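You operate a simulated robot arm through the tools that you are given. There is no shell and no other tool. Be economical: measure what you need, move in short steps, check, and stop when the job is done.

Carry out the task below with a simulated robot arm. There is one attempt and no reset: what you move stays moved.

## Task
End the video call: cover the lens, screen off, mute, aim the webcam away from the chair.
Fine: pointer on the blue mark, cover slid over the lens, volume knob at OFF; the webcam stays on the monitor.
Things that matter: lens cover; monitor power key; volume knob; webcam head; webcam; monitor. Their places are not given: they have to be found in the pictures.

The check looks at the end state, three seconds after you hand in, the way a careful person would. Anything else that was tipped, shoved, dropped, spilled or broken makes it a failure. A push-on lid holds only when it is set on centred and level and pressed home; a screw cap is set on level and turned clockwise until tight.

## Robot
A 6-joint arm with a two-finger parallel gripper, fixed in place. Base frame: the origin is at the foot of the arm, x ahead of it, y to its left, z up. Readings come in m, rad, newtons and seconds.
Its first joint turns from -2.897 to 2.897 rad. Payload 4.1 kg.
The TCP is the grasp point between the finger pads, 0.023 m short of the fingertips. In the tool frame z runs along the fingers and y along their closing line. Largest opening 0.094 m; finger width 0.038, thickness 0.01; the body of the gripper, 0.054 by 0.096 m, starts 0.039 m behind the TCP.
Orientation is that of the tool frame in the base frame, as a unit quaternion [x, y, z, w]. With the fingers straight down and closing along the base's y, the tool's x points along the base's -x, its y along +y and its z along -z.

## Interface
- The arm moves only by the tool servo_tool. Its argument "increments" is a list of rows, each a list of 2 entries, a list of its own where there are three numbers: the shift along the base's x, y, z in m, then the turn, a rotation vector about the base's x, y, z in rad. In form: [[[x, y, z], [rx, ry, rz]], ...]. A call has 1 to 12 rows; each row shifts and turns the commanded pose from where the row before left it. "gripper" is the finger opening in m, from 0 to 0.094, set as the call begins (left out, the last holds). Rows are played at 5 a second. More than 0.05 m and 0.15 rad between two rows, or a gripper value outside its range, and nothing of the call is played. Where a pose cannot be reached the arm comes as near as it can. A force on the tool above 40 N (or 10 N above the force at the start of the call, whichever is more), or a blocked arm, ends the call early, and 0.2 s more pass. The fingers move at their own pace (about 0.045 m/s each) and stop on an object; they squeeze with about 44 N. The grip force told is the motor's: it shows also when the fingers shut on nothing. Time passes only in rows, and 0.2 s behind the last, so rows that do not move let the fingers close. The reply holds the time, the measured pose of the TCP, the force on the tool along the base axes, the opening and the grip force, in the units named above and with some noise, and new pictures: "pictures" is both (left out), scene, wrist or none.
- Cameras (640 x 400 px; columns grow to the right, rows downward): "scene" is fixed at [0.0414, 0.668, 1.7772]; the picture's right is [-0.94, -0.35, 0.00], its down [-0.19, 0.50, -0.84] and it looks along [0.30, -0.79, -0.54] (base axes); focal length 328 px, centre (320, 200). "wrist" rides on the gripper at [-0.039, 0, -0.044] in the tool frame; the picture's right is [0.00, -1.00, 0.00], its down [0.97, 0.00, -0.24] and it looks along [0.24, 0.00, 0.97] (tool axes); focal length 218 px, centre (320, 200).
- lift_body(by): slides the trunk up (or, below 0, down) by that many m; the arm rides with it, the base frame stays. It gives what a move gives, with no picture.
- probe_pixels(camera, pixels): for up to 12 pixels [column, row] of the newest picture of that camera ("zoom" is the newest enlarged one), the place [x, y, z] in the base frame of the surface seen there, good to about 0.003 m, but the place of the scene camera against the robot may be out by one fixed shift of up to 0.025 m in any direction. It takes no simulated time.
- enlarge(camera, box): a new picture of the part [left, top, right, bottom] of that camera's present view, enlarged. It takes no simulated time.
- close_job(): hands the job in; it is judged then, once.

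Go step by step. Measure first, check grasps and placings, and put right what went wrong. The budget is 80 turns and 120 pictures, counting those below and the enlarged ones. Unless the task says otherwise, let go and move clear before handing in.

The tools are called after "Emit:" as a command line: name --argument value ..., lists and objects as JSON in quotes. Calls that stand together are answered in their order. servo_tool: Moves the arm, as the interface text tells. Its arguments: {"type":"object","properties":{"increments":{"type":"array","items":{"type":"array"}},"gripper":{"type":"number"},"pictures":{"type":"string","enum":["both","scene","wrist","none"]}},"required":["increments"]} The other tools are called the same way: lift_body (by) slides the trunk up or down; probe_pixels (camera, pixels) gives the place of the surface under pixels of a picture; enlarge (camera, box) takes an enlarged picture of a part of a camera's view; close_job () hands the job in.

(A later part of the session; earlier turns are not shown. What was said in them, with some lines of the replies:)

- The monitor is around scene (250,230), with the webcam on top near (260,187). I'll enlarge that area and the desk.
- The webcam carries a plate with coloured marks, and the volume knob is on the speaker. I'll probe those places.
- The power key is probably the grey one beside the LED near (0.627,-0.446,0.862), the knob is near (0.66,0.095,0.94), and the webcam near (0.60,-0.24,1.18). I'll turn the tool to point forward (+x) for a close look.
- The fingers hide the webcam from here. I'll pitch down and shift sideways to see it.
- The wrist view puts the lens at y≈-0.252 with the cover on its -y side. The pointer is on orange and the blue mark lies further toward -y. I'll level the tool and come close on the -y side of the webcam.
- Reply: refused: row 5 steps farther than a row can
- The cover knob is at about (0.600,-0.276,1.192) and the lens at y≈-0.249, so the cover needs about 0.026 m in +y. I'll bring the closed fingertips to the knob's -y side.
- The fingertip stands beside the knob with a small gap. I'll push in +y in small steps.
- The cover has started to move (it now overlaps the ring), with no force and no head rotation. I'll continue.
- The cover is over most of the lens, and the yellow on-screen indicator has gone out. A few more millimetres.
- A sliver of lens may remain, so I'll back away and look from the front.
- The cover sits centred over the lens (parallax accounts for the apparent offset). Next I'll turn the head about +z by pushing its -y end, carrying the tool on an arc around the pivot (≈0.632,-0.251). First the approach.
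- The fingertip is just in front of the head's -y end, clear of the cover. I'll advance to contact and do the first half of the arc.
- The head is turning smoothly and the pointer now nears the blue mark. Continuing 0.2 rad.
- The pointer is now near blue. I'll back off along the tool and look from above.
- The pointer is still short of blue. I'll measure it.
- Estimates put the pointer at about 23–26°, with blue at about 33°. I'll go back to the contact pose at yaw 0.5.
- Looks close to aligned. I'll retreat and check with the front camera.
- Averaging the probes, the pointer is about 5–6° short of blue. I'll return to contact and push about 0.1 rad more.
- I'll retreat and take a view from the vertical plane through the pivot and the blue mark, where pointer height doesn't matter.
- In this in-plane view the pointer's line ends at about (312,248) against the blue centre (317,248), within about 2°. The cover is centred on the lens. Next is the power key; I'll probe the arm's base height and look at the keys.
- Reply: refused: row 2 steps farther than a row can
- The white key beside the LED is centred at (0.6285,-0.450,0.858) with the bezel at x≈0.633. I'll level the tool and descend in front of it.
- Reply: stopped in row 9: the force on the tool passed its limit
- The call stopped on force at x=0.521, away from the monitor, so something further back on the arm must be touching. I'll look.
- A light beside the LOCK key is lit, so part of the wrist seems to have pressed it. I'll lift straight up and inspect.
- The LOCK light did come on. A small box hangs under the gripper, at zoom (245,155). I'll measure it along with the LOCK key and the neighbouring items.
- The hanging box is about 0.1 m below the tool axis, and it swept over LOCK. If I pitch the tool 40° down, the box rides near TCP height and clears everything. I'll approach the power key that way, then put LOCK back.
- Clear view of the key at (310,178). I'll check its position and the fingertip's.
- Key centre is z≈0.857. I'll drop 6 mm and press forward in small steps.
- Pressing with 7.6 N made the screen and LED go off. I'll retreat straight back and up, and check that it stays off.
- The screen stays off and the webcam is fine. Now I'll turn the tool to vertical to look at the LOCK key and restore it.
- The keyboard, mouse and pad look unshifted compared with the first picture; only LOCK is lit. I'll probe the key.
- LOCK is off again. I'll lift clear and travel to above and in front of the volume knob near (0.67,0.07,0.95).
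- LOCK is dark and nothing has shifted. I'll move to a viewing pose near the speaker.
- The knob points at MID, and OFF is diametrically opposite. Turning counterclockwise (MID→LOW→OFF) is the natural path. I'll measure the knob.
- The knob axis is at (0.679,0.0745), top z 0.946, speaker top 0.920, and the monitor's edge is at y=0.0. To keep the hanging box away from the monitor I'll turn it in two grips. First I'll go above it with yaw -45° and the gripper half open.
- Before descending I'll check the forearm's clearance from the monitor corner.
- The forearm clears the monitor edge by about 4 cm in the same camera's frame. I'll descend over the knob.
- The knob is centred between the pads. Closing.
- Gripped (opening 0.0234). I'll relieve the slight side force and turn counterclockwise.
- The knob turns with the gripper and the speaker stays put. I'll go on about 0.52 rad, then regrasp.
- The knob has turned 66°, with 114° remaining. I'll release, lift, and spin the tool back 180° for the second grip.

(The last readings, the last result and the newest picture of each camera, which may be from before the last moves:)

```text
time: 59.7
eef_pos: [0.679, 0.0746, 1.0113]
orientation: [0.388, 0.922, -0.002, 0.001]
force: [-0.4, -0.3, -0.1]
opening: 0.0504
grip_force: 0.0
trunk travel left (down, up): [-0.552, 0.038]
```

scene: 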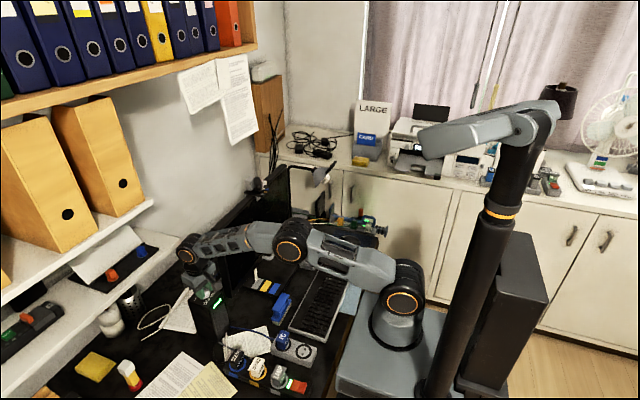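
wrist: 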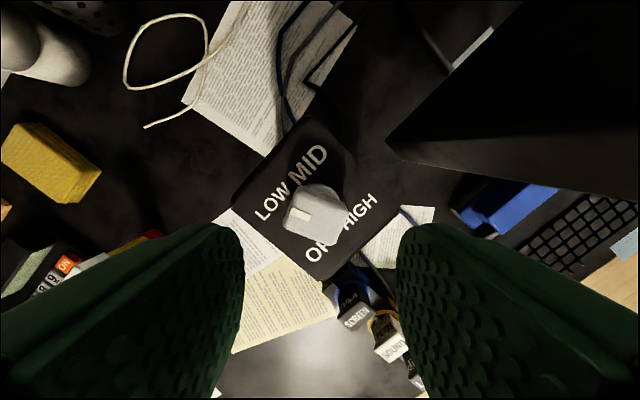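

Emit:
servo_tool --increments '[[[0, 0, 0], [0, 0, -0.145]], [[0, 0, 0], [0, 0, -0.145]], [[0, 0, 0], [0, 0, -0.145]], [[0, 0, 0], [0, 0, -0.145]], [[0, 0, 0], [0, 0, -0.145]], [[0, 0, 0], [0, 0, -0.145]], [[0, 0, 0], [0, 0, -0.145]], [[0, 0, 0], [0, 0, -0.145]], [[0, 0, 0], [0, 0, -0.145]], [[0, 0, 0], [0, 0, -0.145]], [[0, 0, 0], [0, 0, -0.145]], [[0, 0, 0], [0, 0, -0.145]]]'

Emit:
enlarge --camera "scene" --box '[160, 230, 260, 340]'

```text
time: 62.3
eef_pos: [0.6785, 0.0754, 1.012]
orientation: [0.955, 0.298, -0.002, -0.001]
force: [0.7, 0.3, -0.1]
opening: 0.0504
grip_force: 0.0
trunk travel left (down, up): [-0.552, 0.038]
```

scene: 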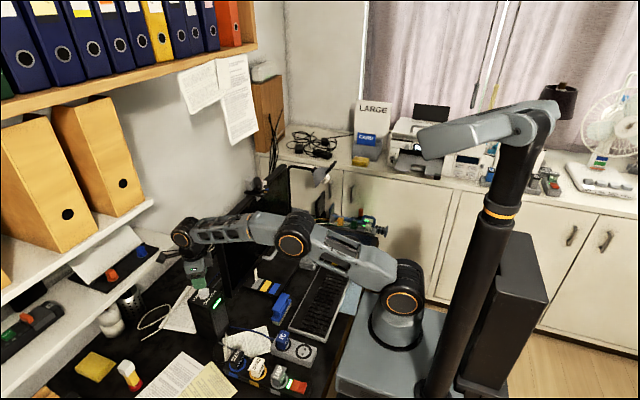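
wrist: 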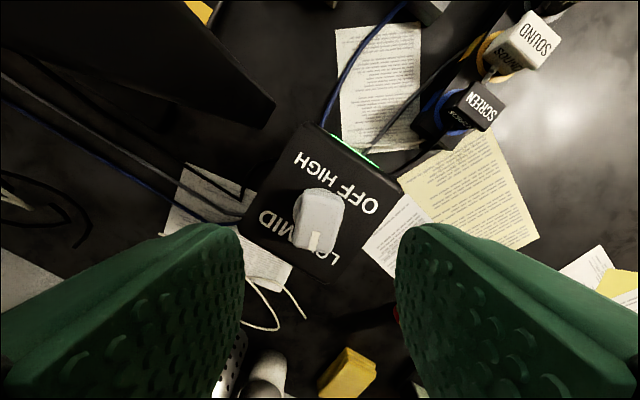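

```text
3.64 times, centred on (210, 285) of scene
```

zoom: 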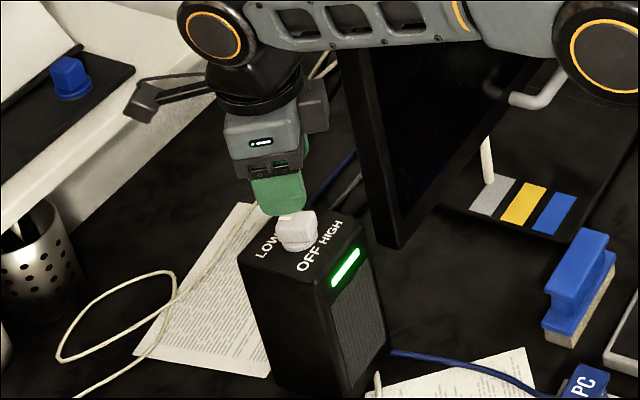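

Check that the hanging box won't meet the shelf when I lower 6 cm.

Emit:
probe_pixels --camera "zoom" --pixels '[[210, 60], [190, 95], [100, 160], [140, 103], [160, 85], [40, 240], [90, 45], [60, 210], [70, 80]]'

```text
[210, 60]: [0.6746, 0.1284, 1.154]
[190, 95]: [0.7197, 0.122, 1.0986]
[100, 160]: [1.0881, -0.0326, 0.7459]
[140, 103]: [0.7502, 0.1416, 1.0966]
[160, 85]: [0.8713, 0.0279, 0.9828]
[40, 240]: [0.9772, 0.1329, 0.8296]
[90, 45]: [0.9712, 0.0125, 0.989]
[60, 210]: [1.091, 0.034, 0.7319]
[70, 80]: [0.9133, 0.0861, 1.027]
```

Clearance is fine (shelf edge at x≈0.87 against the box at 0.77). I'll align, descend and grip.

Emit:
servo_tool --increments '[[[0, 0, 0], [0, 0, -0.12]], [[0, 0, 0], [0, 0, -0.12]], [[0, 0, -0.02], [0, 0, 0]], [[0, 0, -0.02], [0, 0, 0]], [[0, 0, -0.0185], [0, 0, 0]], [[0, 0, 0], [0, 0, 0]]]' --pictures "wrist"

```text
time: 63.7
eef_pos: [0.6795, 0.0749, 0.954]
orientation: [0.983, 0.183, -0.002, -0.002]
force: [-0.3, 0.3, 0.2]
opening: 0.05
grip_force: 0.0
trunk travel left (down, up): [-0.552, 0.038]
```

wrist: 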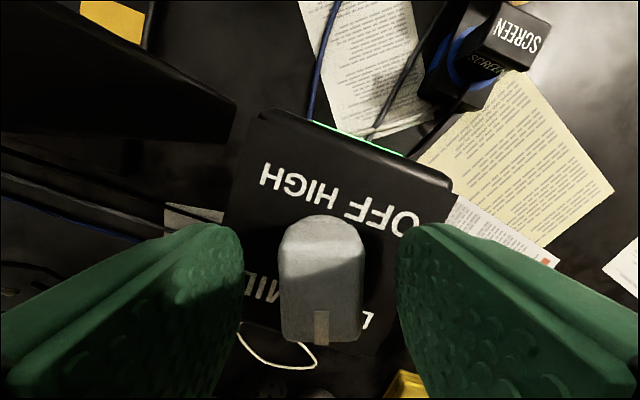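

Aligned and centred. I'll close and turn the first part.

Emit:
servo_tool --increments '[[[0, 0, 0], [0, 0, 0]], [[0, 0, 0], [0, 0, 0]], [[0, 0, 0], [0, 0, 0]], [[0, 0, 0], [0, 0, 0]], [[0, 0, 0], [0, 0, 0.13]], [[0, 0, 0], [0, 0, 0.13]], [[0, 0, 0], [0, 0, 0.13]], [[0, 0, 0], [0, 0, 0.13]], [[0, 0, 0], [0, 0, 0.13]], [[0, 0, 0], [0, 0, 0.13]], [[0, 0, 0], [0, 0, 0.13]], [[0, 0, 0], [0, 0, 0]]]' --gripper 0.012

Emit:
enlarge --camera "scene" --box '[160, 230, 260, 340]'

```text
time: 66.3
eef_pos: [0.6786, 0.0749, 0.9526]
orientation: [0.802, 0.598, -0.004, -0.001]
force: [2.5, 4.2, -0.4]
opening: 0.0236
grip_force: 43.6
trunk travel left (down, up): [-0.552, 0.038]
```

scene: 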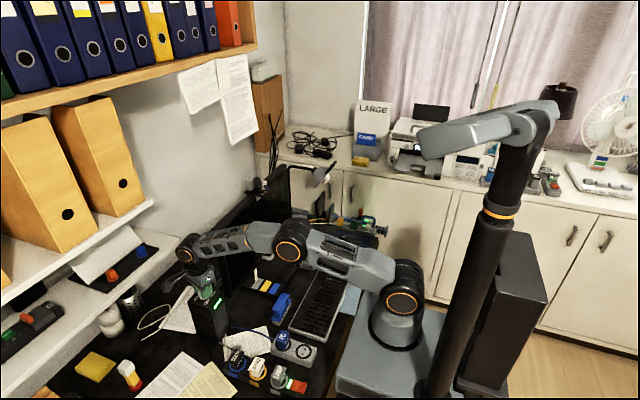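
wrist: 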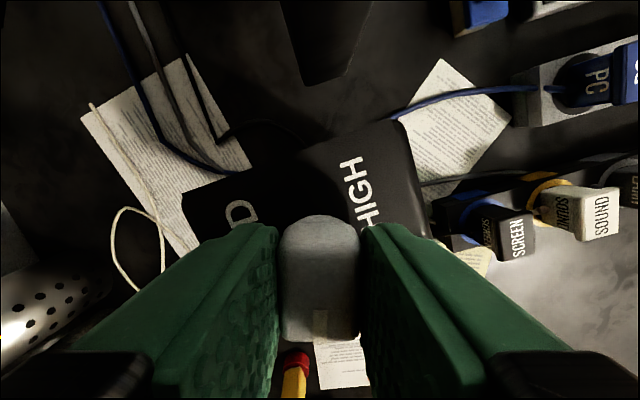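

```text
3.64 times, centred on (210, 285) of scene
```

zoom: 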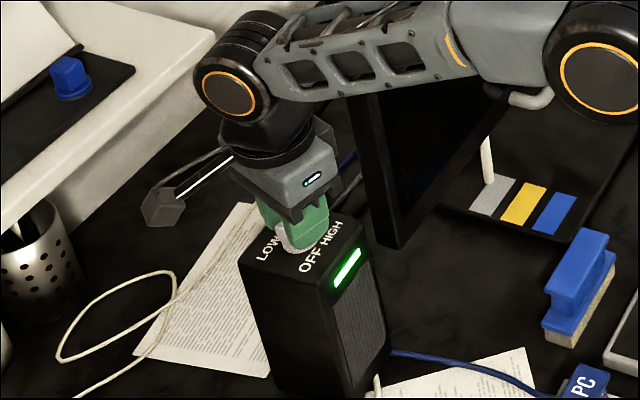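

Turning well, with about 62° left to OFF.

Emit:
servo_tool --increments '[[[0, 0, 0], [0, 0, 0.13]], [[0, 0, 0], [0, 0, 0.13]], [[0, 0, 0], [0, 0, 0.13]], [[0, 0, 0], [0, 0, 0.13]], [[0, 0, 0], [0, 0, 0.13]], [[0, 0, 0], [0, 0, 0.13]], [[0, 0, 0], [0, 0, 0.13]], [[0, 0, 0], [0, 0, 0.13]], [[0, 0, 0], [0, 0, 0]]]' --pictures "wrist"

Emit:
enlarge --camera "scene" --box '[180, 250, 260, 340]'

```text
time: 68.3
eef_pos: [0.6786, 0.0752, 0.9539]
orientation: [0.399, 0.917, -0.002, 0.001]
force: [2.8, 3.7, 1.4]
opening: 0.0234
grip_force: 44.2
trunk travel left (down, up): [-0.552, 0.038]
```

wrist: 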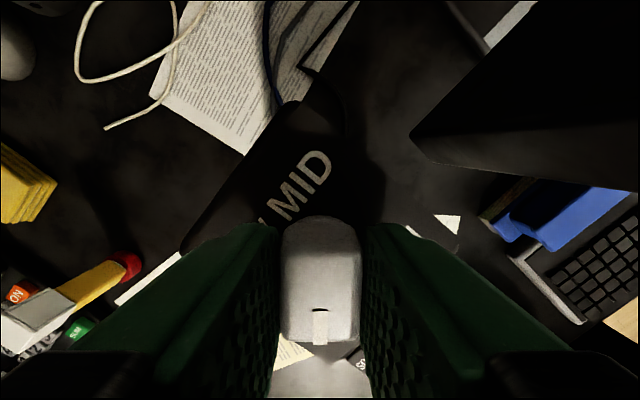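

```text
4.44 times, centred on (220, 295) of scene
```

zoom: 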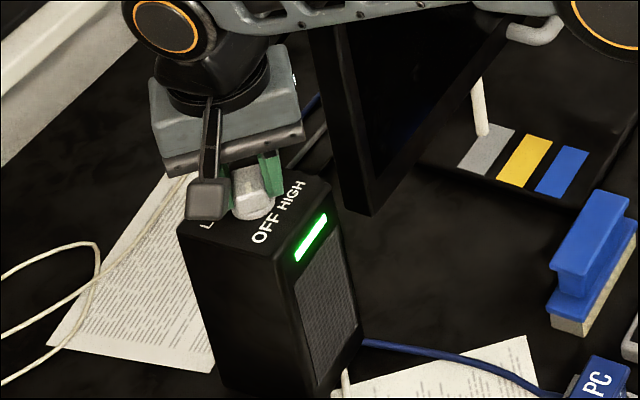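

Emit:
servo_tool --increments '[[[0, 0, 0], [0, 0, 0.04]], [[0, 0, 0], [0, 0, 0]]]' --pictures "none"

Emit:
enlarge --camera "scene" --box '[180, 250, 260, 340]'

```text
time: 68.9
eef_pos: [0.6788, 0.0757, 0.9542]
orientation: [0.381, 0.924, -0.002, 0.002]
force: [3.2, 3.2, 1.9]
opening: 0.0236
grip_force: 43.5
trunk travel left (down, up): [-0.552, 0.038]
```

```text
4.44 times, centred on (220, 295) of scene
```

zoom: 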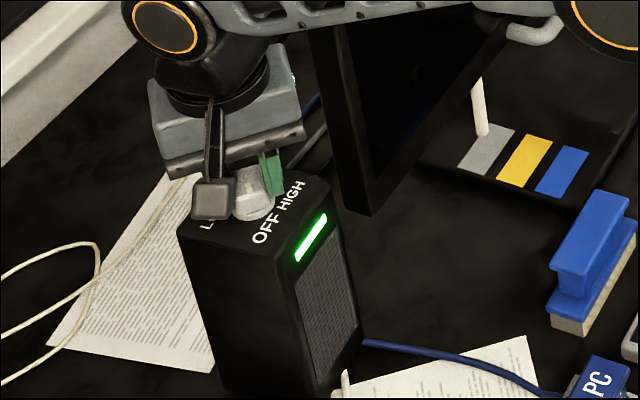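

Release, lift, and inspect from above.

Emit:
servo_tool --increments '[[[0, 0, 0], [0, 0, 0]], [[0, 0, 0], [0, 0, 0]], [[0, 0, 0.03], [0, 0, 0]], [[0, 0, 0.04], [0, 0, 0]], [[0, 0, 0.04], [0, 0, 0]]]' --gripper 0.05 --pictures "wrist"

Emit:
enlarge --camera "wrist" --box '[250, 120, 390, 260]'

Emit:
enlarge --camera "scene" --box '[190, 270, 250, 320]'

```text
time: 70.1
eef_pos: [0.6764, 0.0739, 1.0645]
orientation: [0.383, 0.924, -0.003, 0.0]
force: [-0.2, -0.3, 0.0]
opening: 0.05
grip_force: 0.0
trunk travel left (down, up): [-0.552, 0.038]
```

wrist: 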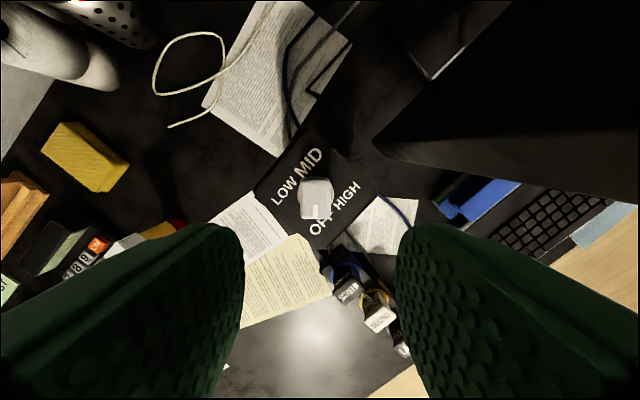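

```text
2.86 times, centred on (320, 190) of wrist
```

zoom: 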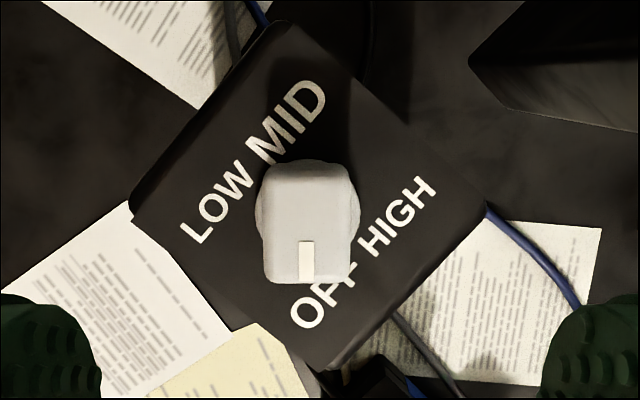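

```text
8.00 times, centred on (220, 295) of scene
```

zoom: 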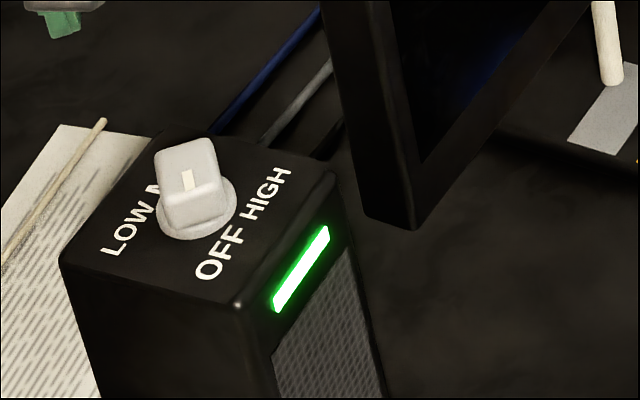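

The knob points toward OFF at 45°, while the OFF label's centre is about 7° further round, and the speaker LED is still green. I'll regrip and nudge a little further, watching for a stop or for the LED.

Emit:
servo_tool --increments '[[[0, 0, -0.04], [0, 0, 0]], [[0, 0, -0.04], [0, 0, 0]], [[0, 0, -0.03], [0, 0, 0]], [[0, 0, 0], [0, 0, 0]]]' --pictures "none"

Emit:
servo_tool --increments '[[[0, 0, 0], [0, 0, 0]], [[0, 0, 0], [0, 0, 0]], [[0, 0, 0], [0, 0, 0]], [[0, 0, 0], [0, 0, 0.03]], [[0, 0, 0], [0, 0, 0.03]], [[0, 0, 0], [0, 0, 0]]]' --gripper 0.012 --pictures "wrist"

Emit:
enlarge --camera "scene" --box '[180, 250, 260, 340]'

```text
time: 71.1
eef_pos: [0.6779, 0.075, 0.9511]
orientation: [0.381, 0.925, -0.002, 0.001]
force: [-0.4, 0.0, -0.5]
opening: 0.0499
grip_force: 0.0
trunk travel left (down, up): [-0.552, 0.038]
```

```text
time: 72.5
eef_pos: [0.6794, 0.0745, 0.9527]
orientation: [0.354, 0.935, -0.002, 0.001]
force: [3.9, 4.1, -0.4]
opening: 0.0237
grip_force: 44.1
trunk travel left (down, up): [-0.552, 0.038]
```

wrist: 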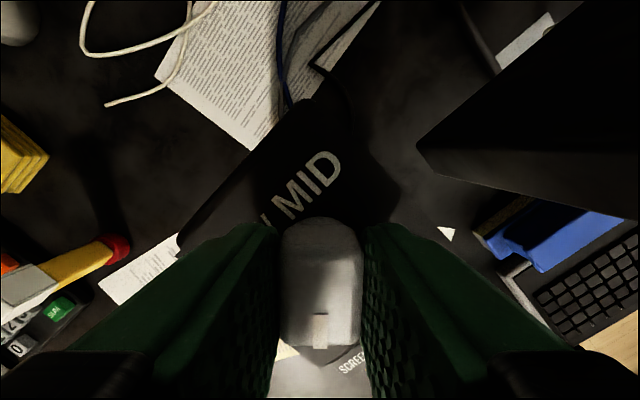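

```text
4.44 times, centred on (220, 295) of scene
```

zoom: 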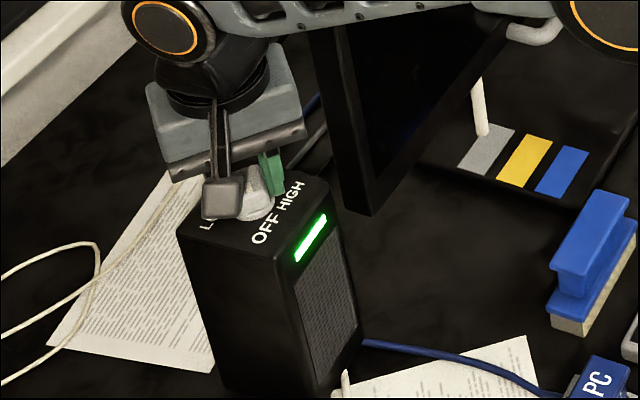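

Emit:
servo_tool --increments '[[[0, 0, 0], [0, 0, 0.03]], [[0, 0, 0], [0, 0, 0.03]], [[0, 0, 0], [0, 0, 0]]]' --pictures "none"

Emit:
enlarge --camera "scene" --box '[180, 250, 260, 340]'

Emit:
servo_tool --increments '[[[0, 0, 0], [0, 0, 0]], [[0, 0, 0], [0, 0, 0]], [[0, 0, 0.03], [0, 0, 0]], [[0, 0, 0.04], [0, 0, 0]], [[0, 0, 0.04], [0, 0, 0]]]' --gripper 0.05 --pictures "wrist"

Emit:
enlarge --camera "wrist" --box '[250, 120, 390, 260]'

```text
time: 73.3
eef_pos: [0.6797, 0.0745, 0.9519]
orientation: [0.325, 0.946, -0.003, 0.0]
force: [-5.3, 3.9, 0.0]
opening: 0.0235
grip_force: 43.2
trunk travel left (down, up): [-0.552, 0.038]
```

```text
4.44 times, centred on (220, 295) of scene
```

zoom: 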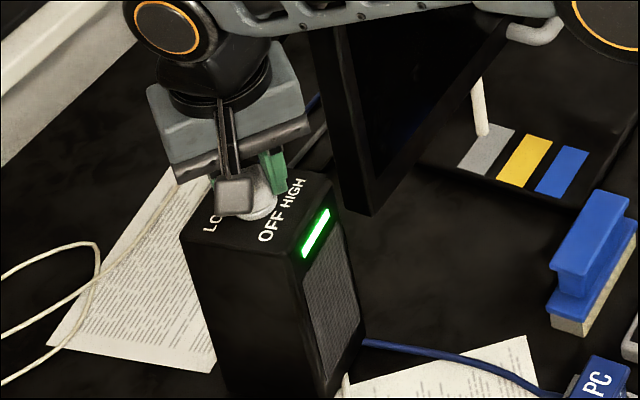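

```text
time: 74.5
eef_pos: [0.6806, 0.0757, 1.0646]
orientation: [0.326, 0.945, -0.003, 0.0]
force: [-0.7, -0.1, -0.1]
opening: 0.0498
grip_force: 0.1
trunk travel left (down, up): [-0.552, 0.038]
```

wrist: 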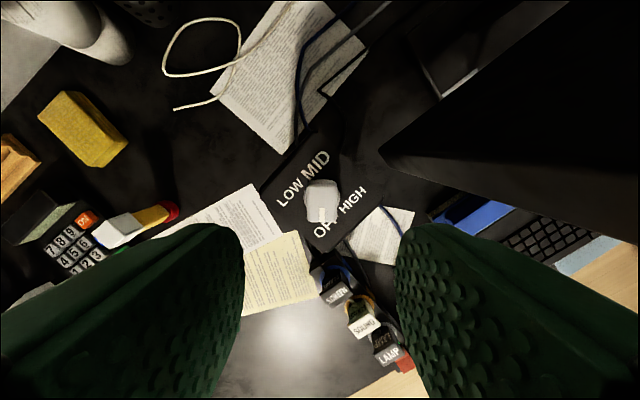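

```text
2.86 times, centred on (320, 190) of wrist
```

zoom: 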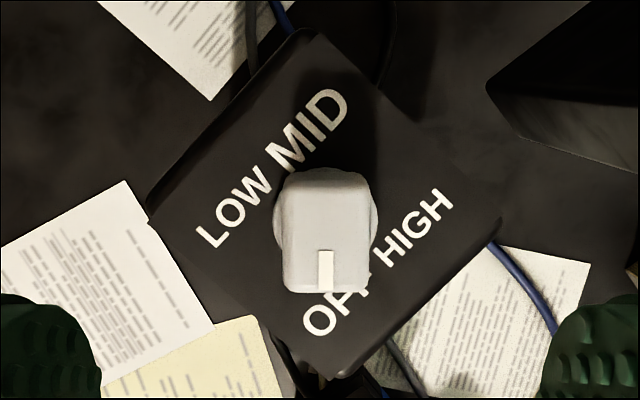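

The last nudge met the end stop (so this is OFF), but the speaker body seems to have twisted slightly. I'll compare it with the earlier views.

Emit:
enlarge --camera "scene" --box '[190, 270, 250, 320]'

Emit:
probe_pixels --camera "wrist" --pixels '[[289, 194], [316, 164], [328, 227], [354, 199], [288, 193], [317, 163], [327, 228], [353, 200]]'

```text
8.00 times, centred on (220, 295) of scene
```

zoom: 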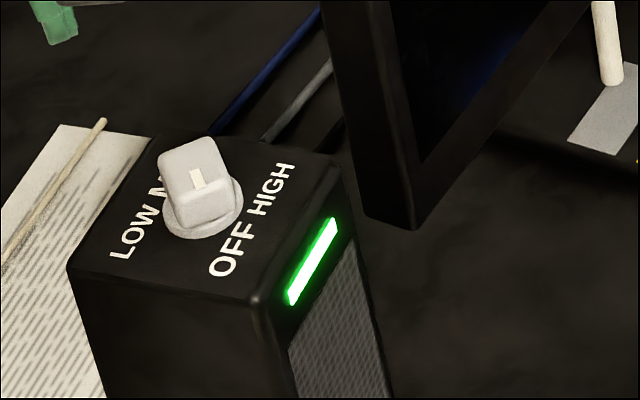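

```text
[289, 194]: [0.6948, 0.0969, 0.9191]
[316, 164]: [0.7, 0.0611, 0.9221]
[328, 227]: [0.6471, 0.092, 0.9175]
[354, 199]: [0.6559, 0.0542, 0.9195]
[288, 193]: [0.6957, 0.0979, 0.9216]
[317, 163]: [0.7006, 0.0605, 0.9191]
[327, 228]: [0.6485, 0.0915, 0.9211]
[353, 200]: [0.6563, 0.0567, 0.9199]
```

The knob is at its OFF stop, but the speaker body turned about 6° about the knob axis. I'll square it again by closing the open gripper on its parallel sides at yaw 0. First I'll align above it.

Emit:
servo_tool --increments '[[[0, 0, 0], [0, 0, 0.133]], [[0, 0, 0], [0, 0, 0.133]], [[0, 0, 0], [0, 0, 0.133]], [[0, 0, 0], [0, 0, 0.133]], [[0, 0, 0], [0, 0, 0.131]], [[0, 0, 0], [0, 0, 0]]]' --gripper 0.09 --pictures "wrist"

Emit:
enlarge --camera "wrist" --box '[260, 120, 380, 250]'

```text
time: 75.9
eef_pos: [0.6791, 0.0745, 1.0642]
orientation: [-0.001, 1.0, -0.002, 0.002]
force: [-0.1, 0.9, -0.1]
opening: 0.0896
grip_force: 0.1
trunk travel left (down, up): [-0.552, 0.038]
```

wrist: 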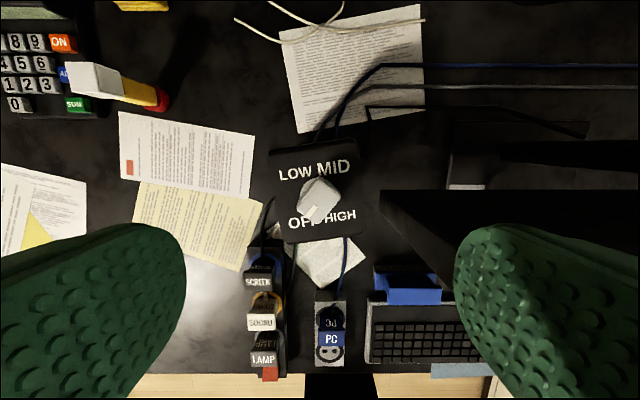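

```text
3.08 times, centred on (320, 185) of wrist
```

zoom: 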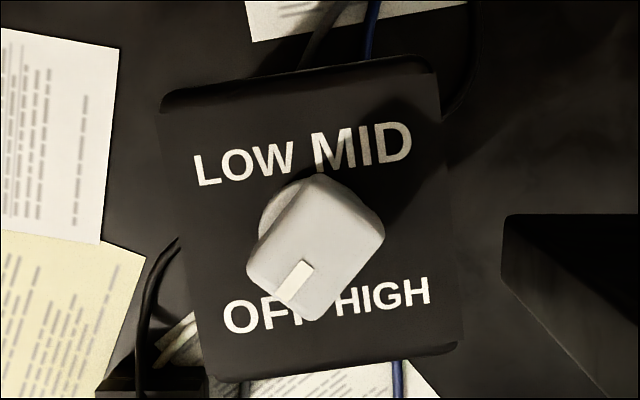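

The speaker is yawed about +6.5°, is about 0.076 m wide, and is centred under the tool. I'll descend over its sides.

Emit:
servo_tool --increments '[[[0, 0, -0.04], [0, 0, 0]], [[0, 0, -0.04], [0, 0, 0]], [[0, 0, -0.03], [0, 0, 0]], [[0, 0, -0.016], [0, 0, 0]], [[0, 0, -0.016], [0, 0, 0]], [[0, 0, 0], [0, 0, 0]]]' --gripper 0.094

Emit:
enlarge --camera "scene" --box '[170, 240, 260, 340]'

```text
time: 77.3
eef_pos: [0.6784, 0.0777, 0.9204]
orientation: [-0.001, 1.0, -0.002, 0.003]
force: [0.0, -0.6, -0.1]
opening: 0.0943
grip_force: 0.0
trunk travel left (down, up): [-0.552, 0.038]
```

scene: 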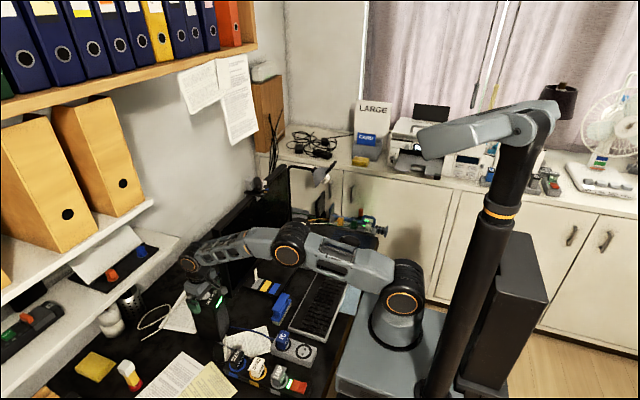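
wrist: 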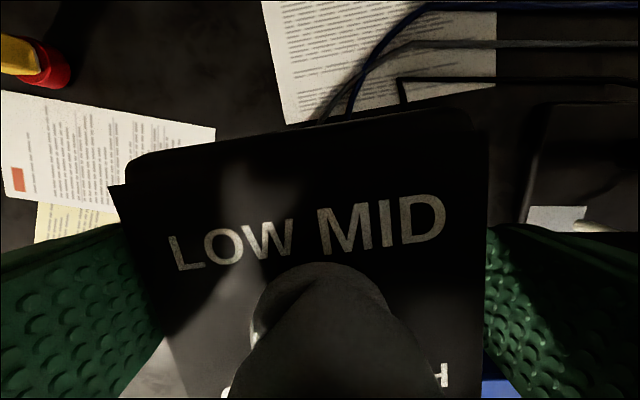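

```text
4.00 times, centred on (215, 290) of scene
```

zoom: 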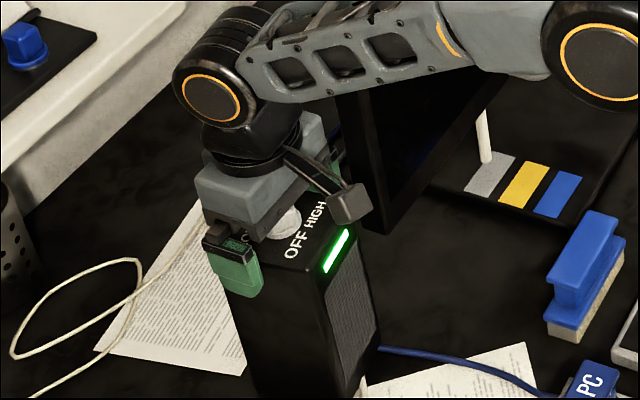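

Fingers straddle the body. I'll close so the pads square it.

Emit:
servo_tool --increments '[[[0, 0, 0], [0, 0, 0]], [[0, 0, 0], [0, 0, 0]], [[0, 0, 0], [0, 0, 0]]]' --gripper 0.072

Emit:
enlarge --camera "scene" --box '[170, 240, 260, 340]'

```text
time: 78.1
eef_pos: [0.6777, 0.076, 0.92]
orientation: [0.0, 1.0, -0.001, 0.002]
force: [0.4, -0.6, 0.6]
opening: 0.0842
grip_force: 43.9
trunk travel left (down, up): [-0.552, 0.038]
```

scene: 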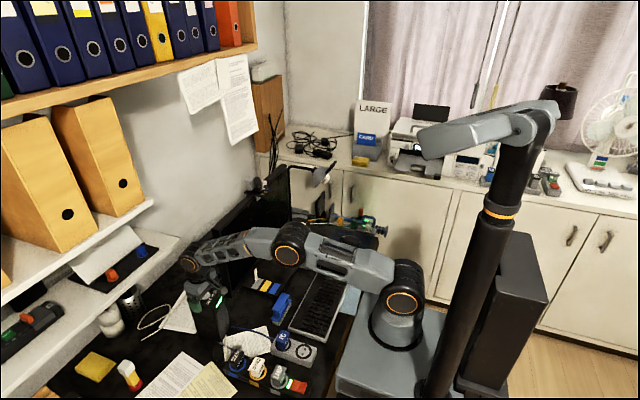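
wrist: 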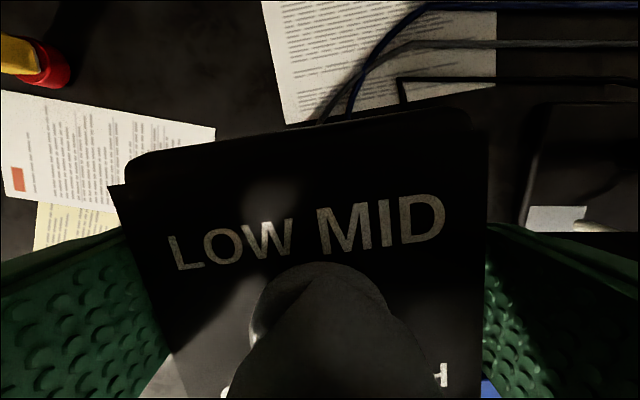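

```text
4.00 times, centred on (215, 290) of scene
```

zoom: 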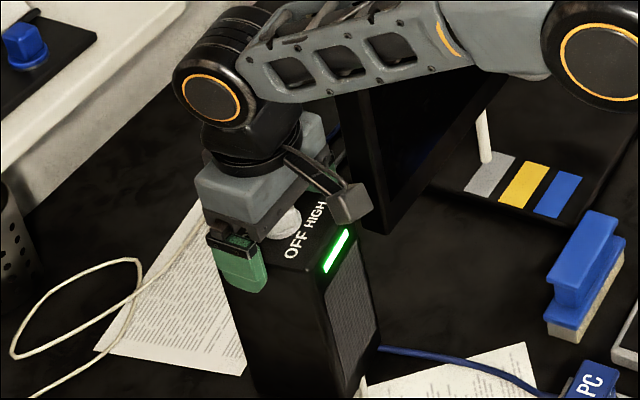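

It gripped diagonally (0.084) without squaring. I'll open, align to the speaker's yaw, grip flat and turn back.

Emit:
servo_tool --increments '[[[0, 0, 0], [0, 0, 0]], [[0, 0, 0], [0, 0, 0]], [[0, 0, 0], [0, 0, 0.06]], [[0, 0, 0], [0, 0, 0.055]], [[0, 0, 0], [0, 0, 0]]]' --gripper 0.094 --pictures "none"

Emit:
servo_tool --increments '[[[0, 0, 0], [0, 0, 0]], [[0, 0, 0], [0, 0, 0]], [[0, 0, 0], [0, 0, 0]]]' --gripper 0.072 --pictures "wrist"

```text
time: 79.3
eef_pos: [0.679, 0.0768, 0.9213]
orientation: [-0.057, 0.998, -0.002, 0.002]
force: [0.0, -0.2, -0.2]
opening: 0.0937
grip_force: 0.0
trunk travel left (down, up): [-0.552, 0.038]
no pictures are left
```

```text
time: 80.1
eef_pos: [0.6797, 0.0754, 0.9214]
orientation: [-0.058, 0.998, -0.002, 0.002]
force: [0.0, 1.8, -1.1]
opening: 0.0792
grip_force: 44.7
trunk travel left (down, up): [-0.552, 0.038]
no pictures are left
```

Pictures are used up, but the flat grip reads 0.0792, consistent with alignment (it was 0.0842 diagonally). I'll turn the speaker back 0.116 rad, release and lift straight up.

Emit:
servo_tool --increments '[[[0, 0, 0], [0, 0, -0.03]], [[0, 0, 0], [0, 0, -0.03]], [[0, 0, 0], [0, 0, -0.03]], [[0, 0, 0], [0, 0, -0.026]], [[0, 0, 0], [0, 0, 0]]]' --pictures "none"

```text
time: 81.3
eef_pos: [0.6785, 0.0762, 0.9207]
orientation: [0.002, 1.0, -0.002, 0.002]
force: [-1.4, 3.1, -0.4]
opening: 0.0792
grip_force: 43.4
trunk travel left (down, up): [-0.552, 0.038]
no pictures are left
```

Emit:
servo_tool --increments '[[[0, 0, 0], [0, 0, 0]], [[0, 0, 0], [0, 0, 0]], [[0, 0, 0.03], [0, 0, 0]], [[0, 0, 0.04], [0, 0, 0]], [[0, 0, 0.045], [0, 0, 0]], [[0, 0, 0.045], [0, 0, 0]], [[-0.04, 0, 0], [0, 0, 0]], [[-0.05, 0, 0], [0, 0, 0]], [[-0.05, 0, 0], [0, 0, 0]], [[-0.05, 0, 0], [0, 0, 0]]]' --gripper 0.094 --pictures "none"

```text
time: 83.5
eef_pos: [0.4899, 0.0763, 1.0818]
orientation: [0.0, 1.0, -0.002, 0.004]
force: [-0.2, 0.4, 0.1]
opening: 0.0938
grip_force: 0.0
trunk travel left (down, up): [-0.552, 0.038]
no pictures are left
```

The arm is clear with no contact force, so I'll hand in.

Emit:
close_job

```text
The job is handed in.
```

I handed the job in with the lens covered, the screen off, the volume knob at OFF and the webcam pointer on the blue mark. The pictures ran out before I could check the last step.

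- **Lens cover:** slid over the lens and centred on it in the last close view.
- **Webcam:** turned until the pointer was within about 2° of the blue mark. It stayed on the monitor.
- **Screen:** went off when I pressed the white key, and was still off after I backed away.
- **Volume knob:** turned from MID through LOW to OFF, until it met its stop. The green light on the speaker never went out, so I took it to be a power light.

Two other things were disturbed along the way:

- **Keyboard LOCK key:** a small box hanging under the gripper pressed it and lit its light. I pressed it again and the light went out; the keyboard and mouse looked unmoved.
- **Speaker:** turning the knob against its stop twisted the body about 6°. I gripped it by the sides and turned it back by that amount without pictures, so its final angle was not seen.
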